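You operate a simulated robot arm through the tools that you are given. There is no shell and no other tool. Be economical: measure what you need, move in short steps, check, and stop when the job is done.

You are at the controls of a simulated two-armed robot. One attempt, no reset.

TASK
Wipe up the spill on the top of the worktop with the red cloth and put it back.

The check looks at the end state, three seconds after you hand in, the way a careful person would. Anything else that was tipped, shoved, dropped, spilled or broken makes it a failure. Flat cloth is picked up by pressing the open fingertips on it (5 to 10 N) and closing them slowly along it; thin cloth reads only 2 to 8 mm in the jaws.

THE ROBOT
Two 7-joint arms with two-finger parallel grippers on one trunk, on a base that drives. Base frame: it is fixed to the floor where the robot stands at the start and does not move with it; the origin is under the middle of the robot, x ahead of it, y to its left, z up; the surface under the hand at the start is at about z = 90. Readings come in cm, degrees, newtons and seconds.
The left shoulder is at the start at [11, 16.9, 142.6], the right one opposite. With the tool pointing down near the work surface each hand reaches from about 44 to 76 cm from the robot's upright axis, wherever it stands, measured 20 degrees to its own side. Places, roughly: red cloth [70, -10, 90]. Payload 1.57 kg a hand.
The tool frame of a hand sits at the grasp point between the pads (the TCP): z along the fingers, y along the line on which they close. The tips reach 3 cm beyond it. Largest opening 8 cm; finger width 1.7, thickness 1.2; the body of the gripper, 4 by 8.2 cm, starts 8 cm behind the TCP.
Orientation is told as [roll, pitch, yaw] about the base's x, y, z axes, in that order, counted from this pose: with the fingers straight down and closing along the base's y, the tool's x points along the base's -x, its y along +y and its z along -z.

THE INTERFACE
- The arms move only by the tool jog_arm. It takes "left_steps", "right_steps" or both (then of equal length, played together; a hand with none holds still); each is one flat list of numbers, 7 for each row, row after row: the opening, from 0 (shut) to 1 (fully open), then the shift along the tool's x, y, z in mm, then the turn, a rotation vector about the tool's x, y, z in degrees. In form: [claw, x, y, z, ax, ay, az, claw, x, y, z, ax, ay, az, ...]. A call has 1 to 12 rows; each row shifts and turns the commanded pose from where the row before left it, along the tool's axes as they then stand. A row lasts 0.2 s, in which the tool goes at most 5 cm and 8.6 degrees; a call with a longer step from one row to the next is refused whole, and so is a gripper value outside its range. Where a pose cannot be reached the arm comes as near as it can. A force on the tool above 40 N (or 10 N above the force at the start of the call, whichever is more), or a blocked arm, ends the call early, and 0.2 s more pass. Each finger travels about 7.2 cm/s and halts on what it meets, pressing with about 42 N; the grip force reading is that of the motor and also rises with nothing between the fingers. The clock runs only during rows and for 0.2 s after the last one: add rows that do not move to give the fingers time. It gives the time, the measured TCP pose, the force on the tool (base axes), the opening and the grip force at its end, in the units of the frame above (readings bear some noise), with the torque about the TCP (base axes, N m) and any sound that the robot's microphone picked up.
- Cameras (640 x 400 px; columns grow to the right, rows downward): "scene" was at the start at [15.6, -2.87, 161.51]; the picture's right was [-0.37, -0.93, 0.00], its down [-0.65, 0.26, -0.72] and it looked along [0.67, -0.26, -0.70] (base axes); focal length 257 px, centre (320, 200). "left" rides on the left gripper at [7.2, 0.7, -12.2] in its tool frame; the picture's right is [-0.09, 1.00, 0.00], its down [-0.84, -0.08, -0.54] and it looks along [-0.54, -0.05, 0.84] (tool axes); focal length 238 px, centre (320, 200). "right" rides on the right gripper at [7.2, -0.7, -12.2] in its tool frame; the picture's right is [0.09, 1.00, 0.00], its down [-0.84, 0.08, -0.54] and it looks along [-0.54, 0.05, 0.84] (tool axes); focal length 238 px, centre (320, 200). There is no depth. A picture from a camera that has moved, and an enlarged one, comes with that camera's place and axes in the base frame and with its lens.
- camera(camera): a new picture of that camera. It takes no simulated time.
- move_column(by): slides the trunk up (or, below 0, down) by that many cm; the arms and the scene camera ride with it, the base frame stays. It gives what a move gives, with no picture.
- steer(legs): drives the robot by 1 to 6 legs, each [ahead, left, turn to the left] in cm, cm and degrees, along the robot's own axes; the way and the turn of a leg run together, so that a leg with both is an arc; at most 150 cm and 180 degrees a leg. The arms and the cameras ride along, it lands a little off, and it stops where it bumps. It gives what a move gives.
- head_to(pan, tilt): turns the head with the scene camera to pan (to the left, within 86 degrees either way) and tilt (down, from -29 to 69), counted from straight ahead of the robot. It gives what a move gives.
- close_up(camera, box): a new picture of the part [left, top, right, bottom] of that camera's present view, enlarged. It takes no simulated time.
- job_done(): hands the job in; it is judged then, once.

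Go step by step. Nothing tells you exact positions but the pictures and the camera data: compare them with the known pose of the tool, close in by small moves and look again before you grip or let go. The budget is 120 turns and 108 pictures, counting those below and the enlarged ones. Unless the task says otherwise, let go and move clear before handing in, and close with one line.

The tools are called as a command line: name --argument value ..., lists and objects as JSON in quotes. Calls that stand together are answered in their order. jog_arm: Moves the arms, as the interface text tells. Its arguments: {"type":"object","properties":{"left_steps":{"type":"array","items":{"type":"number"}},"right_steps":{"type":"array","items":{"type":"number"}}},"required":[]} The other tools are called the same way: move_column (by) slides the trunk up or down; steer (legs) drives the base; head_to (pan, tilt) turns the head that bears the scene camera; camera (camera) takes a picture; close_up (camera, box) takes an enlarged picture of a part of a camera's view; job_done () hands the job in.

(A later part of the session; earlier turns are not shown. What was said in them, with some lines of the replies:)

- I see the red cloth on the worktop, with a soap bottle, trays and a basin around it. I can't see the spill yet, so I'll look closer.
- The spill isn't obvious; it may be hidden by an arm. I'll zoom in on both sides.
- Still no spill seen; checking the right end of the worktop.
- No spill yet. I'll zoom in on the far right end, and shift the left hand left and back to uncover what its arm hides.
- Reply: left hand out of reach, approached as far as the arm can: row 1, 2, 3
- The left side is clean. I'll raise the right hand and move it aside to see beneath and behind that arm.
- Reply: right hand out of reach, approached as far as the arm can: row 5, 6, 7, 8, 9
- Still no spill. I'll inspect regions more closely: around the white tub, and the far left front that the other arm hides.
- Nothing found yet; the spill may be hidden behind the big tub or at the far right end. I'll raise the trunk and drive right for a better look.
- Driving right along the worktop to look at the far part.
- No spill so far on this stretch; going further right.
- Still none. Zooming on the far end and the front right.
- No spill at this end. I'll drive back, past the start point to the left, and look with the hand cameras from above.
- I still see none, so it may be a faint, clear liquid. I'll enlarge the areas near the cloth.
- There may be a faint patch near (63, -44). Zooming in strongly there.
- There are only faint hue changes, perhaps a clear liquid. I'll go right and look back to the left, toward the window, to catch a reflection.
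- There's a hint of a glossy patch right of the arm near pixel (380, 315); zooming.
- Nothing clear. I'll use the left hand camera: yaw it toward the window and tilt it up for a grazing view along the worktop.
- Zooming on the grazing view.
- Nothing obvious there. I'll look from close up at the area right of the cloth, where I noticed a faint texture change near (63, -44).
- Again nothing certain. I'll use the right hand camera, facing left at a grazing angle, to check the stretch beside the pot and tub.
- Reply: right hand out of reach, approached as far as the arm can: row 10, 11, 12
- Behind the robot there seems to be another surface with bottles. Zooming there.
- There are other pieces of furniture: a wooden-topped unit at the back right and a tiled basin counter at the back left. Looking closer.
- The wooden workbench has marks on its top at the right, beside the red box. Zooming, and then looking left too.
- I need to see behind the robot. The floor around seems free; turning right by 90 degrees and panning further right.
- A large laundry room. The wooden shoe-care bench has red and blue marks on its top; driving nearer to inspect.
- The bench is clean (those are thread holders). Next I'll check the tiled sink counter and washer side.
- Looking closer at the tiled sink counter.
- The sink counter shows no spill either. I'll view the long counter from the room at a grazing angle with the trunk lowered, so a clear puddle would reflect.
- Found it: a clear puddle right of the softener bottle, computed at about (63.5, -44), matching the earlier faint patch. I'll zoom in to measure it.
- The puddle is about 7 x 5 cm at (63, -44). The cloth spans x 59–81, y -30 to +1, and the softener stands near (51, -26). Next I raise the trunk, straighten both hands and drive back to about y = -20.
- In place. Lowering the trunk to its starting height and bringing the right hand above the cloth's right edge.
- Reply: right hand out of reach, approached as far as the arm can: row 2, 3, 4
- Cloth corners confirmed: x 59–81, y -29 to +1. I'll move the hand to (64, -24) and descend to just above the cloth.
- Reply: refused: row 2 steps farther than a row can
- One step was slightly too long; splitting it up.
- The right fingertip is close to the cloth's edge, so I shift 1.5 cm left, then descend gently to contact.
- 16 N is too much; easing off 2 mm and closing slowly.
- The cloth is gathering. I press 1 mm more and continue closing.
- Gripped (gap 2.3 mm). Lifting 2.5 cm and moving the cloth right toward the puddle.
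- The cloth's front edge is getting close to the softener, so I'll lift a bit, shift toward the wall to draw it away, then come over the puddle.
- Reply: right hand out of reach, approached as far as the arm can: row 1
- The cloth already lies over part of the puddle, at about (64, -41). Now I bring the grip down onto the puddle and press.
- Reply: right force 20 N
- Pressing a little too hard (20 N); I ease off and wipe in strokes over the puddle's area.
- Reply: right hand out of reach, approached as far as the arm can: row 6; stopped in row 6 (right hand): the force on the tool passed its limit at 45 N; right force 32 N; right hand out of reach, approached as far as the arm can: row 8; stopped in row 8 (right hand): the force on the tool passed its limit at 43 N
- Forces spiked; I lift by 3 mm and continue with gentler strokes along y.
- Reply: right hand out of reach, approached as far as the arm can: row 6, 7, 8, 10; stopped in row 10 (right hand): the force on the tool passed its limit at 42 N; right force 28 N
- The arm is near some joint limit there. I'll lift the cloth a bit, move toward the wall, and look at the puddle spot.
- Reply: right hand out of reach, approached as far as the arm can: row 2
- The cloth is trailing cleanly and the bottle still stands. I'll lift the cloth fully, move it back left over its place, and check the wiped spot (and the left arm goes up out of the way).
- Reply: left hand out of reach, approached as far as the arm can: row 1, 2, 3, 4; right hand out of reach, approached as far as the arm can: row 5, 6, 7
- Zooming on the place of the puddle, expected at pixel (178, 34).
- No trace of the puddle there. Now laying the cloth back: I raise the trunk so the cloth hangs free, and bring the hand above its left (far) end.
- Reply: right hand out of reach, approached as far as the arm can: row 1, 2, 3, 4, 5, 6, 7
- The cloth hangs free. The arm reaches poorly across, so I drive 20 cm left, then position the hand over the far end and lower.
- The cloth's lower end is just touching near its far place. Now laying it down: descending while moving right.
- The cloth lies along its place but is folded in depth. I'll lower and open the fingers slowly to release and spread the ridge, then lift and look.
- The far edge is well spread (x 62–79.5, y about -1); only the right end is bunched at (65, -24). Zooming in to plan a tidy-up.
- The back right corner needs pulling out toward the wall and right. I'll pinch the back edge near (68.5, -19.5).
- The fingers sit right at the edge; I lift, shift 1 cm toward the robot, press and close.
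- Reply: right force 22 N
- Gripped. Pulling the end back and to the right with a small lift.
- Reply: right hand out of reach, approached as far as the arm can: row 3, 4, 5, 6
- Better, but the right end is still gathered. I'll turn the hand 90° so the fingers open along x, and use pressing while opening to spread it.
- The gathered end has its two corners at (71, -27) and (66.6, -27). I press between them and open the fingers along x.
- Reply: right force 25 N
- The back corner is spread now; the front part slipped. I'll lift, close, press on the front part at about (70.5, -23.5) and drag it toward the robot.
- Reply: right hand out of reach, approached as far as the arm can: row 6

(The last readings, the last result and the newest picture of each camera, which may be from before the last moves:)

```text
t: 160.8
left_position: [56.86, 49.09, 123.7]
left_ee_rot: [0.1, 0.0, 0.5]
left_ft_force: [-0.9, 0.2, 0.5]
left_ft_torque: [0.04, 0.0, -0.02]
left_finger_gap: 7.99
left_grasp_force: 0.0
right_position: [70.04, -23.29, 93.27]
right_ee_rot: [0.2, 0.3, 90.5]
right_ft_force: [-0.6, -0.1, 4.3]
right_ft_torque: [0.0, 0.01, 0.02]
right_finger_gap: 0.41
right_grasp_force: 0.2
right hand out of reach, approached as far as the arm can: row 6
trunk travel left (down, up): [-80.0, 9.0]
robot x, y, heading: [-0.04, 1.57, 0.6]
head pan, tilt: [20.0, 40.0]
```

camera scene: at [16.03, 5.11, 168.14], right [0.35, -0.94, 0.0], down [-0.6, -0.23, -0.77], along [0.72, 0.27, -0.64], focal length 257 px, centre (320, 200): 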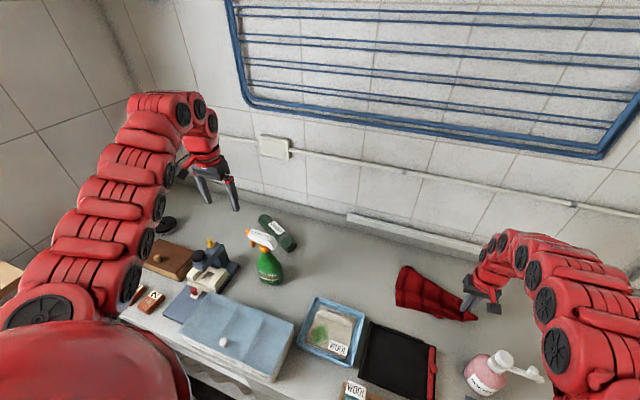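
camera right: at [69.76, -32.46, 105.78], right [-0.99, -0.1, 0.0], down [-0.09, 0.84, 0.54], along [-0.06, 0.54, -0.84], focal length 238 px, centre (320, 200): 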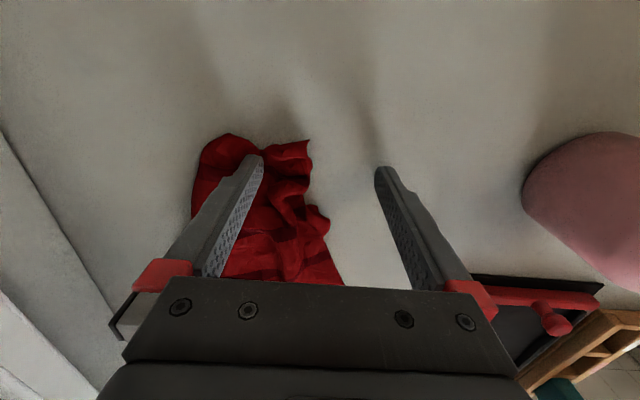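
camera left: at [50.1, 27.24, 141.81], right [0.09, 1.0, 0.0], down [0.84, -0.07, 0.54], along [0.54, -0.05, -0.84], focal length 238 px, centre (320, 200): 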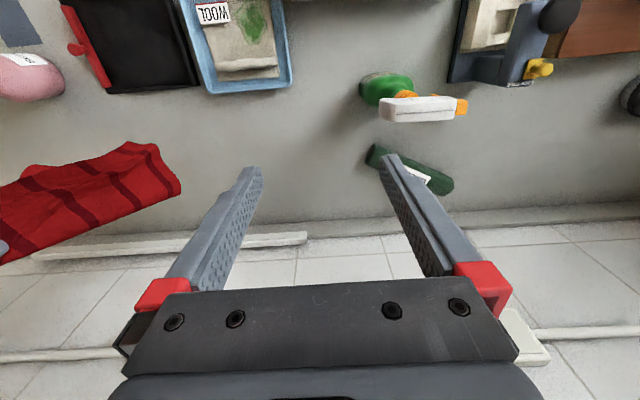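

jog_arm --right_steps '[0.05, 0, 0, 1, 0, 0, 0, 0.05, 3, 15, 0, 0, 0, 0, 0.05, 3, 15, 0, 0, 0, 0, 0.05, 3, 15, 0, 0, 0, 0, 0.05, 3, 15, 0, 0, 0, 0, 0.05, 3, 15, 0, 0, 0, 0, 0.05, 0, 0, -30, 0, 0, 0, 0.05, 0, 0, -40, 0, 0, 0, 0.05, 0, 0, -40, 0, 0, 0, 0.05, 0, 0, -40, 0, 0, 0]'

camera --camera "right"

```text
t: 163.0
left_position: [57.0, 49.06, 123.56]
left_ee_rot: [0.0, 0.1, 0.6]
left_ft_force: [0.0, 0.0, 0.2]
left_ft_torque: [0.0, -0.01, 0.02]
left_finger_gap: 8.0
left_grasp_force: 0.0
right_position: [63.94, -25.02, 107.81]
right_ee_rot: [0.2, 0.2, 90.6]
right_ft_force: [0.1, -0.8, 0.0]
right_ft_torque: [0.02, 0.0, -0.03]
right_finger_gap: 0.39
right_grasp_force: 0.1
right hand out of reach, approached as far as the arm can: row 9, 10
trunk travel left (down, up): [-80.0, 9.0]
robot x, y, heading: [0.47, 2.02, 0.8]
head pan, tilt: [20.0, 40.0]
```

```text
11 pictures are left
camera right: at [64.86, -32.26, 120.09], right [-0.99, -0.1, 0.01], down [-0.08, 0.84, 0.54], along [-0.06, 0.54, -0.84], focal length 238 px, centre (320, 200)
```

right: 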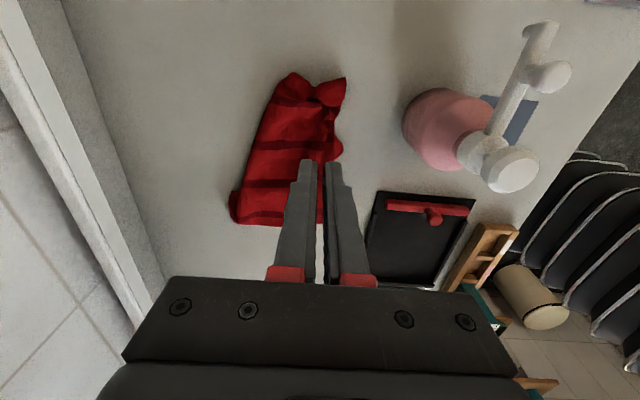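

Much better: the right end now spans x 62–68 at y -29. I'll drive 20 cm right for reach, then drag the back corner toward the wall.

steer --legs '[[0, -20, 0]]'

```text
t: 164.6
left_position: [57.08, 29.36, 123.48]
left_ee_rot: [-0.1, 0.0, 0.4]
left_ft_force: [0.1, -0.4, 0.3]
left_ft_torque: [-0.01, -0.01, 0.0]
left_finger_gap: 8.02
left_grasp_force: 0.0
right_position: [64.02, -44.82, 107.79]
right_ee_rot: [0.4, 0.3, 90.4]
right_ft_force: [-0.3, 0.5, -0.6]
right_ft_torque: [-0.01, -0.02, 0.0]
right_finger_gap: 0.42
right_grasp_force: 0.1
trunk travel left (down, up): [-80.0, 9.0]
robot x, y, heading: [0.59, -17.73, 0.6]
head pan, tilt: [20.0, 40.0]
```

jog_arm --right_steps '[0.05, -40, -7, 0, 0, 0, 0, 0.05, -40, -7, 0, 0, 0, 0, 0.05, -40, -7, 0, 0, 0, 0, 0.05, -40, -7, 0, 0, 0, 0, 0.05, -33, -5, 0, 0, 0, 0, 0.05, 0, 0, 40, 0, 0, 0, 0.05, 0, 0, 40, 0, 0, 0, 0.05, 0, 0, 40, 0, 0, 0, 0.05, 0, 0, 20, 0, 0, 0, 0.05, 0, 0, 4, 0, 0, 0, 0.05, 0, 0, 0, 0, 0, 0]'

camera --camera "right"

```text
t: 167.0
left_position: [57.12, 29.32, 123.72]
left_ee_rot: [-0.1, 0.0, 0.4]
left_ft_force: [-0.1, -0.7, -0.5]
left_ft_torque: [0.03, 0.02, -0.02]
left_finger_gap: 8.0
left_grasp_force: 0.0
right_position: [67.21, -25.65, 93.51]
right_ee_rot: [0.2, 0.1, 90.4]
right_ft_force: [1.2, -1.1, 7.7]
right_ft_torque: [-0.12, -0.06, -0.03]
right_finger_gap: 0.42
right_grasp_force: 0.0
trunk travel left (down, up): [-80.0, 9.0]
robot x, y, heading: [0.02, -17.83, 0.2]
head pan, tilt: [20.0, 40.0]
```

```text
10 pictures are left
camera right: at [68.0, -32.83, 105.78], right [-0.99, -0.1, 0.0], down [-0.08, 0.84, 0.54], along [-0.06, 0.54, -0.84], focal length 238 px, centre (320, 200)
```

right: 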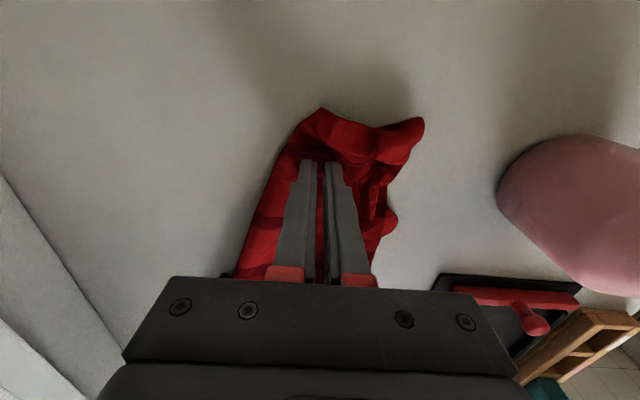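

Good contact (8 N) on the back part. Dragging 7 cm toward the wall, then lifting.

jog_arm --right_steps '[0.05, 3, -14, 0, 0, 0, 0, 0.05, 3, -14, 0, 0, 0, 0, 0.05, 3, -14, 0, 0, 0, 0, 0.05, 3, -14, 0, 0, 0, 0, 0.05, 2, -14, 0, 0, 0, 0, 0.05, 0, 0, -30, 0, 0, 0, 0.05, 0, 0, -40, 0, 0, 0, 0.05, 0, 20, -40, 0, 0, 0, 0.05, 0, 20, -40, 0, 0, 0]'

camera --camera "right"

```text
t: 169.0
left_position: [56.95, 29.34, 123.68]
left_ee_rot: [-0.1, 0.0, 0.5]
left_ft_force: [0.2, -0.2, 0.2]
left_ft_torque: [-0.03, -0.06, 0.02]
left_finger_gap: 8.0
left_grasp_force: 0.0
right_position: [66.33, -27.6, 109.01]
right_ee_rot: [0.2, 0.2, 90.5]
right_ft_force: [-0.1, 0.3, -0.1]
right_ft_torque: [0.01, 0.01, -0.02]
right_finger_gap: 0.4
right_grasp_force: 0.0
right hand out of reach, approached as far as the arm can: row 3, 4, 5
trunk travel left (down, up): [-80.0, 9.0]
robot x, y, heading: [0.25, -17.91, 0.3]
head pan, tilt: [20.0, 40.0]
```

```text
9 pictures are left
camera right: at [67.23, -34.76, 121.3], right [-0.99, -0.1, 0.0], down [-0.08, 0.84, 0.54], along [-0.06, 0.54, -0.84], focal length 238 px, centre (320, 200)
```

right: 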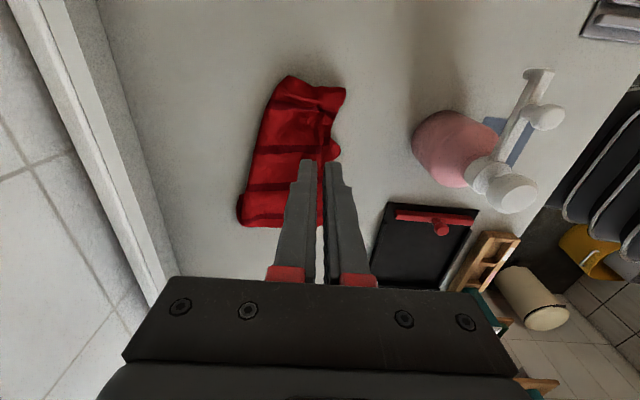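

The cloth now lies spread at its place, about x 62–80, y -31 to -1. Now I back off and repeat the low grazing view to verify that the puddle is gone.

move_column --by 9

steer --legs '[[-70, 0, 0]]'

move_column --by -41

head_to --pan 0 --tilt 18

close_up --camera "scene" --box '[200, 170, 440, 300]'

close_up --camera "scene" --box '[340, 205, 420, 255]'

```text
t: 170.2
left_position: [57.16, 29.34, 132.59]
left_ee_rot: [0.0, -0.1, 0.4]
left_ft_force: [-0.1, 0.3, 0.2]
left_ft_torque: [0.0, 0.02, 0.0]
left_finger_gap: 8.01
left_grasp_force: 0.0
right_position: [66.46, -27.53, 117.85]
right_ee_rot: [0.3, 0.2, 90.4]
right_ft_force: [-0.3, -0.3, 0.2]
right_ft_torque: [0.0, -0.01, -0.02]
right_finger_gap: 0.39
right_grasp_force: 0.1
trunk travel left (down, up): [-89.0, 0.0]
robot x, y, heading: [0.43, -18.0, 0.3]
head pan, tilt: [20.0, 40.0]
```

```text
t: 174.1
left_position: [-13.4, 28.74, 132.59]
left_ee_rot: [0.0, 0.1, 0.4]
left_ft_force: [0.1, -0.2, -0.1]
left_ft_torque: [-0.01, 0.0, -0.02]
left_finger_gap: 8.01
left_grasp_force: 0.1
right_position: [-4.05, -28.24, 117.8]
right_ee_rot: [0.4, 0.3, 90.4]
right_ft_force: [0.8, 0.2, -0.9]
right_ft_torque: [-0.02, -0.04, 0.03]
right_finger_gap: 0.39
right_grasp_force: 0.1
trunk travel left (down, up): [-89.0, 0.0]
robot x, y, heading: [-70.24, -18.39, 0.5]
head pan, tilt: [20.0, 40.0]
```

```text
refused: -41 is not a number from -40 to 40
```

```text
t: 174.9
left_position: [-13.43, 28.69, 132.6]
left_ee_rot: [0.0, 0.0, 0.5]
left_ft_force: [-0.1, -0.1, -0.8]
left_ft_torque: [0.0, 0.02, 0.01]
left_finger_gap: 8.03
left_grasp_force: 0.0
right_position: [-4.07, -28.22, 117.82]
right_ee_rot: [0.2, 0.2, 90.4]
right_ft_force: [-0.1, -0.1, -0.2]
right_ft_torque: [-0.04, -0.01, -0.01]
right_finger_gap: 0.39
right_grasp_force: 0.0
trunk travel left (down, up): [-89.0, 0.0]
robot x, y, heading: [-70.35, -18.46, 0.4]
head pan, tilt: [0.0, 18.0]
```

```text
2.67 times, centred on (320, 235) of scene
camera zoom: at [-53.11, -18.11, 180.6], right [0.01, -1.0, 0.0], down [-0.31, 0.0, -0.95], along [0.95, 0.01, -0.31], focal length 684 px, centre (320, 107)
```

zoom: 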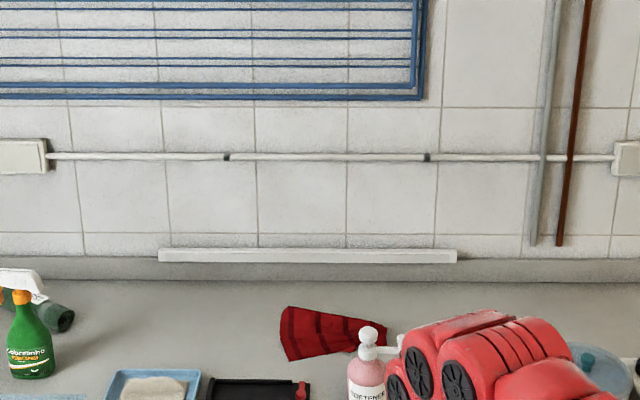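

```text
8.00 times, centred on (380, 230) of scene
camera zoom: at [-53.11, -18.11, 180.6], right [0.01, -1.0, 0.0], down [-0.31, 0.0, -0.95], along [0.95, 0.01, -0.31], focal length 2053 px, centre (-160, -40)
```

zoom: 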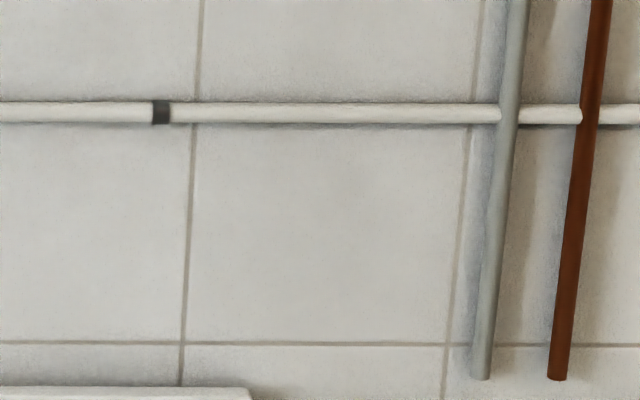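

The trunk step was too large; lowering by 40 and looking again.

move_column --by -40

close_up --camera "scene" --box '[340, 205, 420, 255]'

close_up --camera "scene" --box '[220, 180, 420, 300]'

```text
t: 178.8
left_position: [-13.51, 28.74, 92.71]
left_ee_rot: [0.0, 0.0, 0.4]
left_ft_force: [-0.8, 0.2, -0.1]
left_ft_torque: [0.01, 0.03, -0.02]
left_finger_gap: 7.96
left_grasp_force: 0.0
right_position: [-4.14, -28.31, 77.83]
right_ee_rot: [0.1, 0.2, 90.4]
right_ft_force: [1.1, 0.3, 0.5]
right_ft_torque: [-0.02, -0.02, -0.01]
right_finger_gap: 0.39
right_grasp_force: 0.1
trunk travel left (down, up): [-49.0, 40.0]
robot x, y, heading: [-70.36, -18.52, 0.2]
head pan, tilt: [0.0, 18.0]
```

```text
8.00 times, centred on (380, 230) of scene
camera zoom: at [-53.08, -18.12, 140.6], right [0.01, -1.0, 0.0], down [-0.31, 0.0, -0.95], along [0.95, 0.01, -0.31], focal length 2053 px, centre (-160, -40)
```

zoom: 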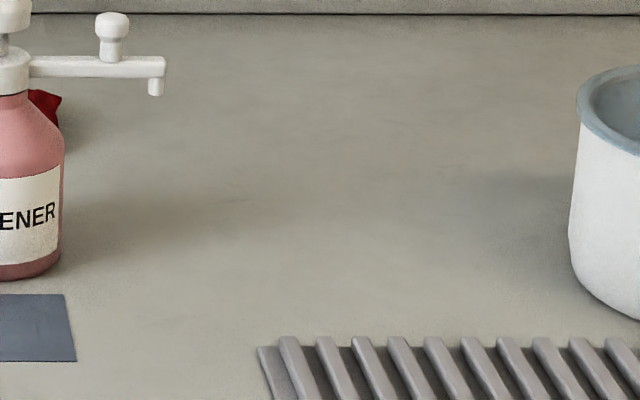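

```text
3.20 times, centred on (320, 240) of scene
camera zoom: at [-53.08, -18.12, 140.6], right [0.01, -1.0, 0.0], down [-0.31, 0.0, -0.95], along [0.95, 0.01, -0.31], focal length 821 px, centre (320, 72)
```

zoom: 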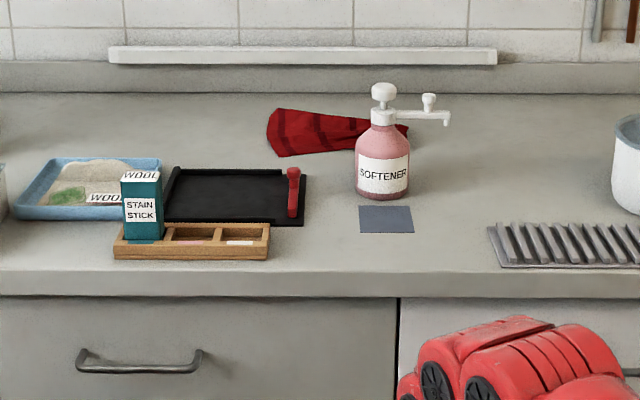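

The puddle is gone from the grazing view, the softener and the trays stand where they were, and the cloth lies back in its place, a little creased. Both hands are empty and clear, so I hand in.

job_done

```text
The job is handed in.
```

I wiped up the clear spill beside the softener bottle with the red cloth and laid the cloth back in its place, slightly creased at its right end. In the last pictures the spill is gone and nothing else has moved.
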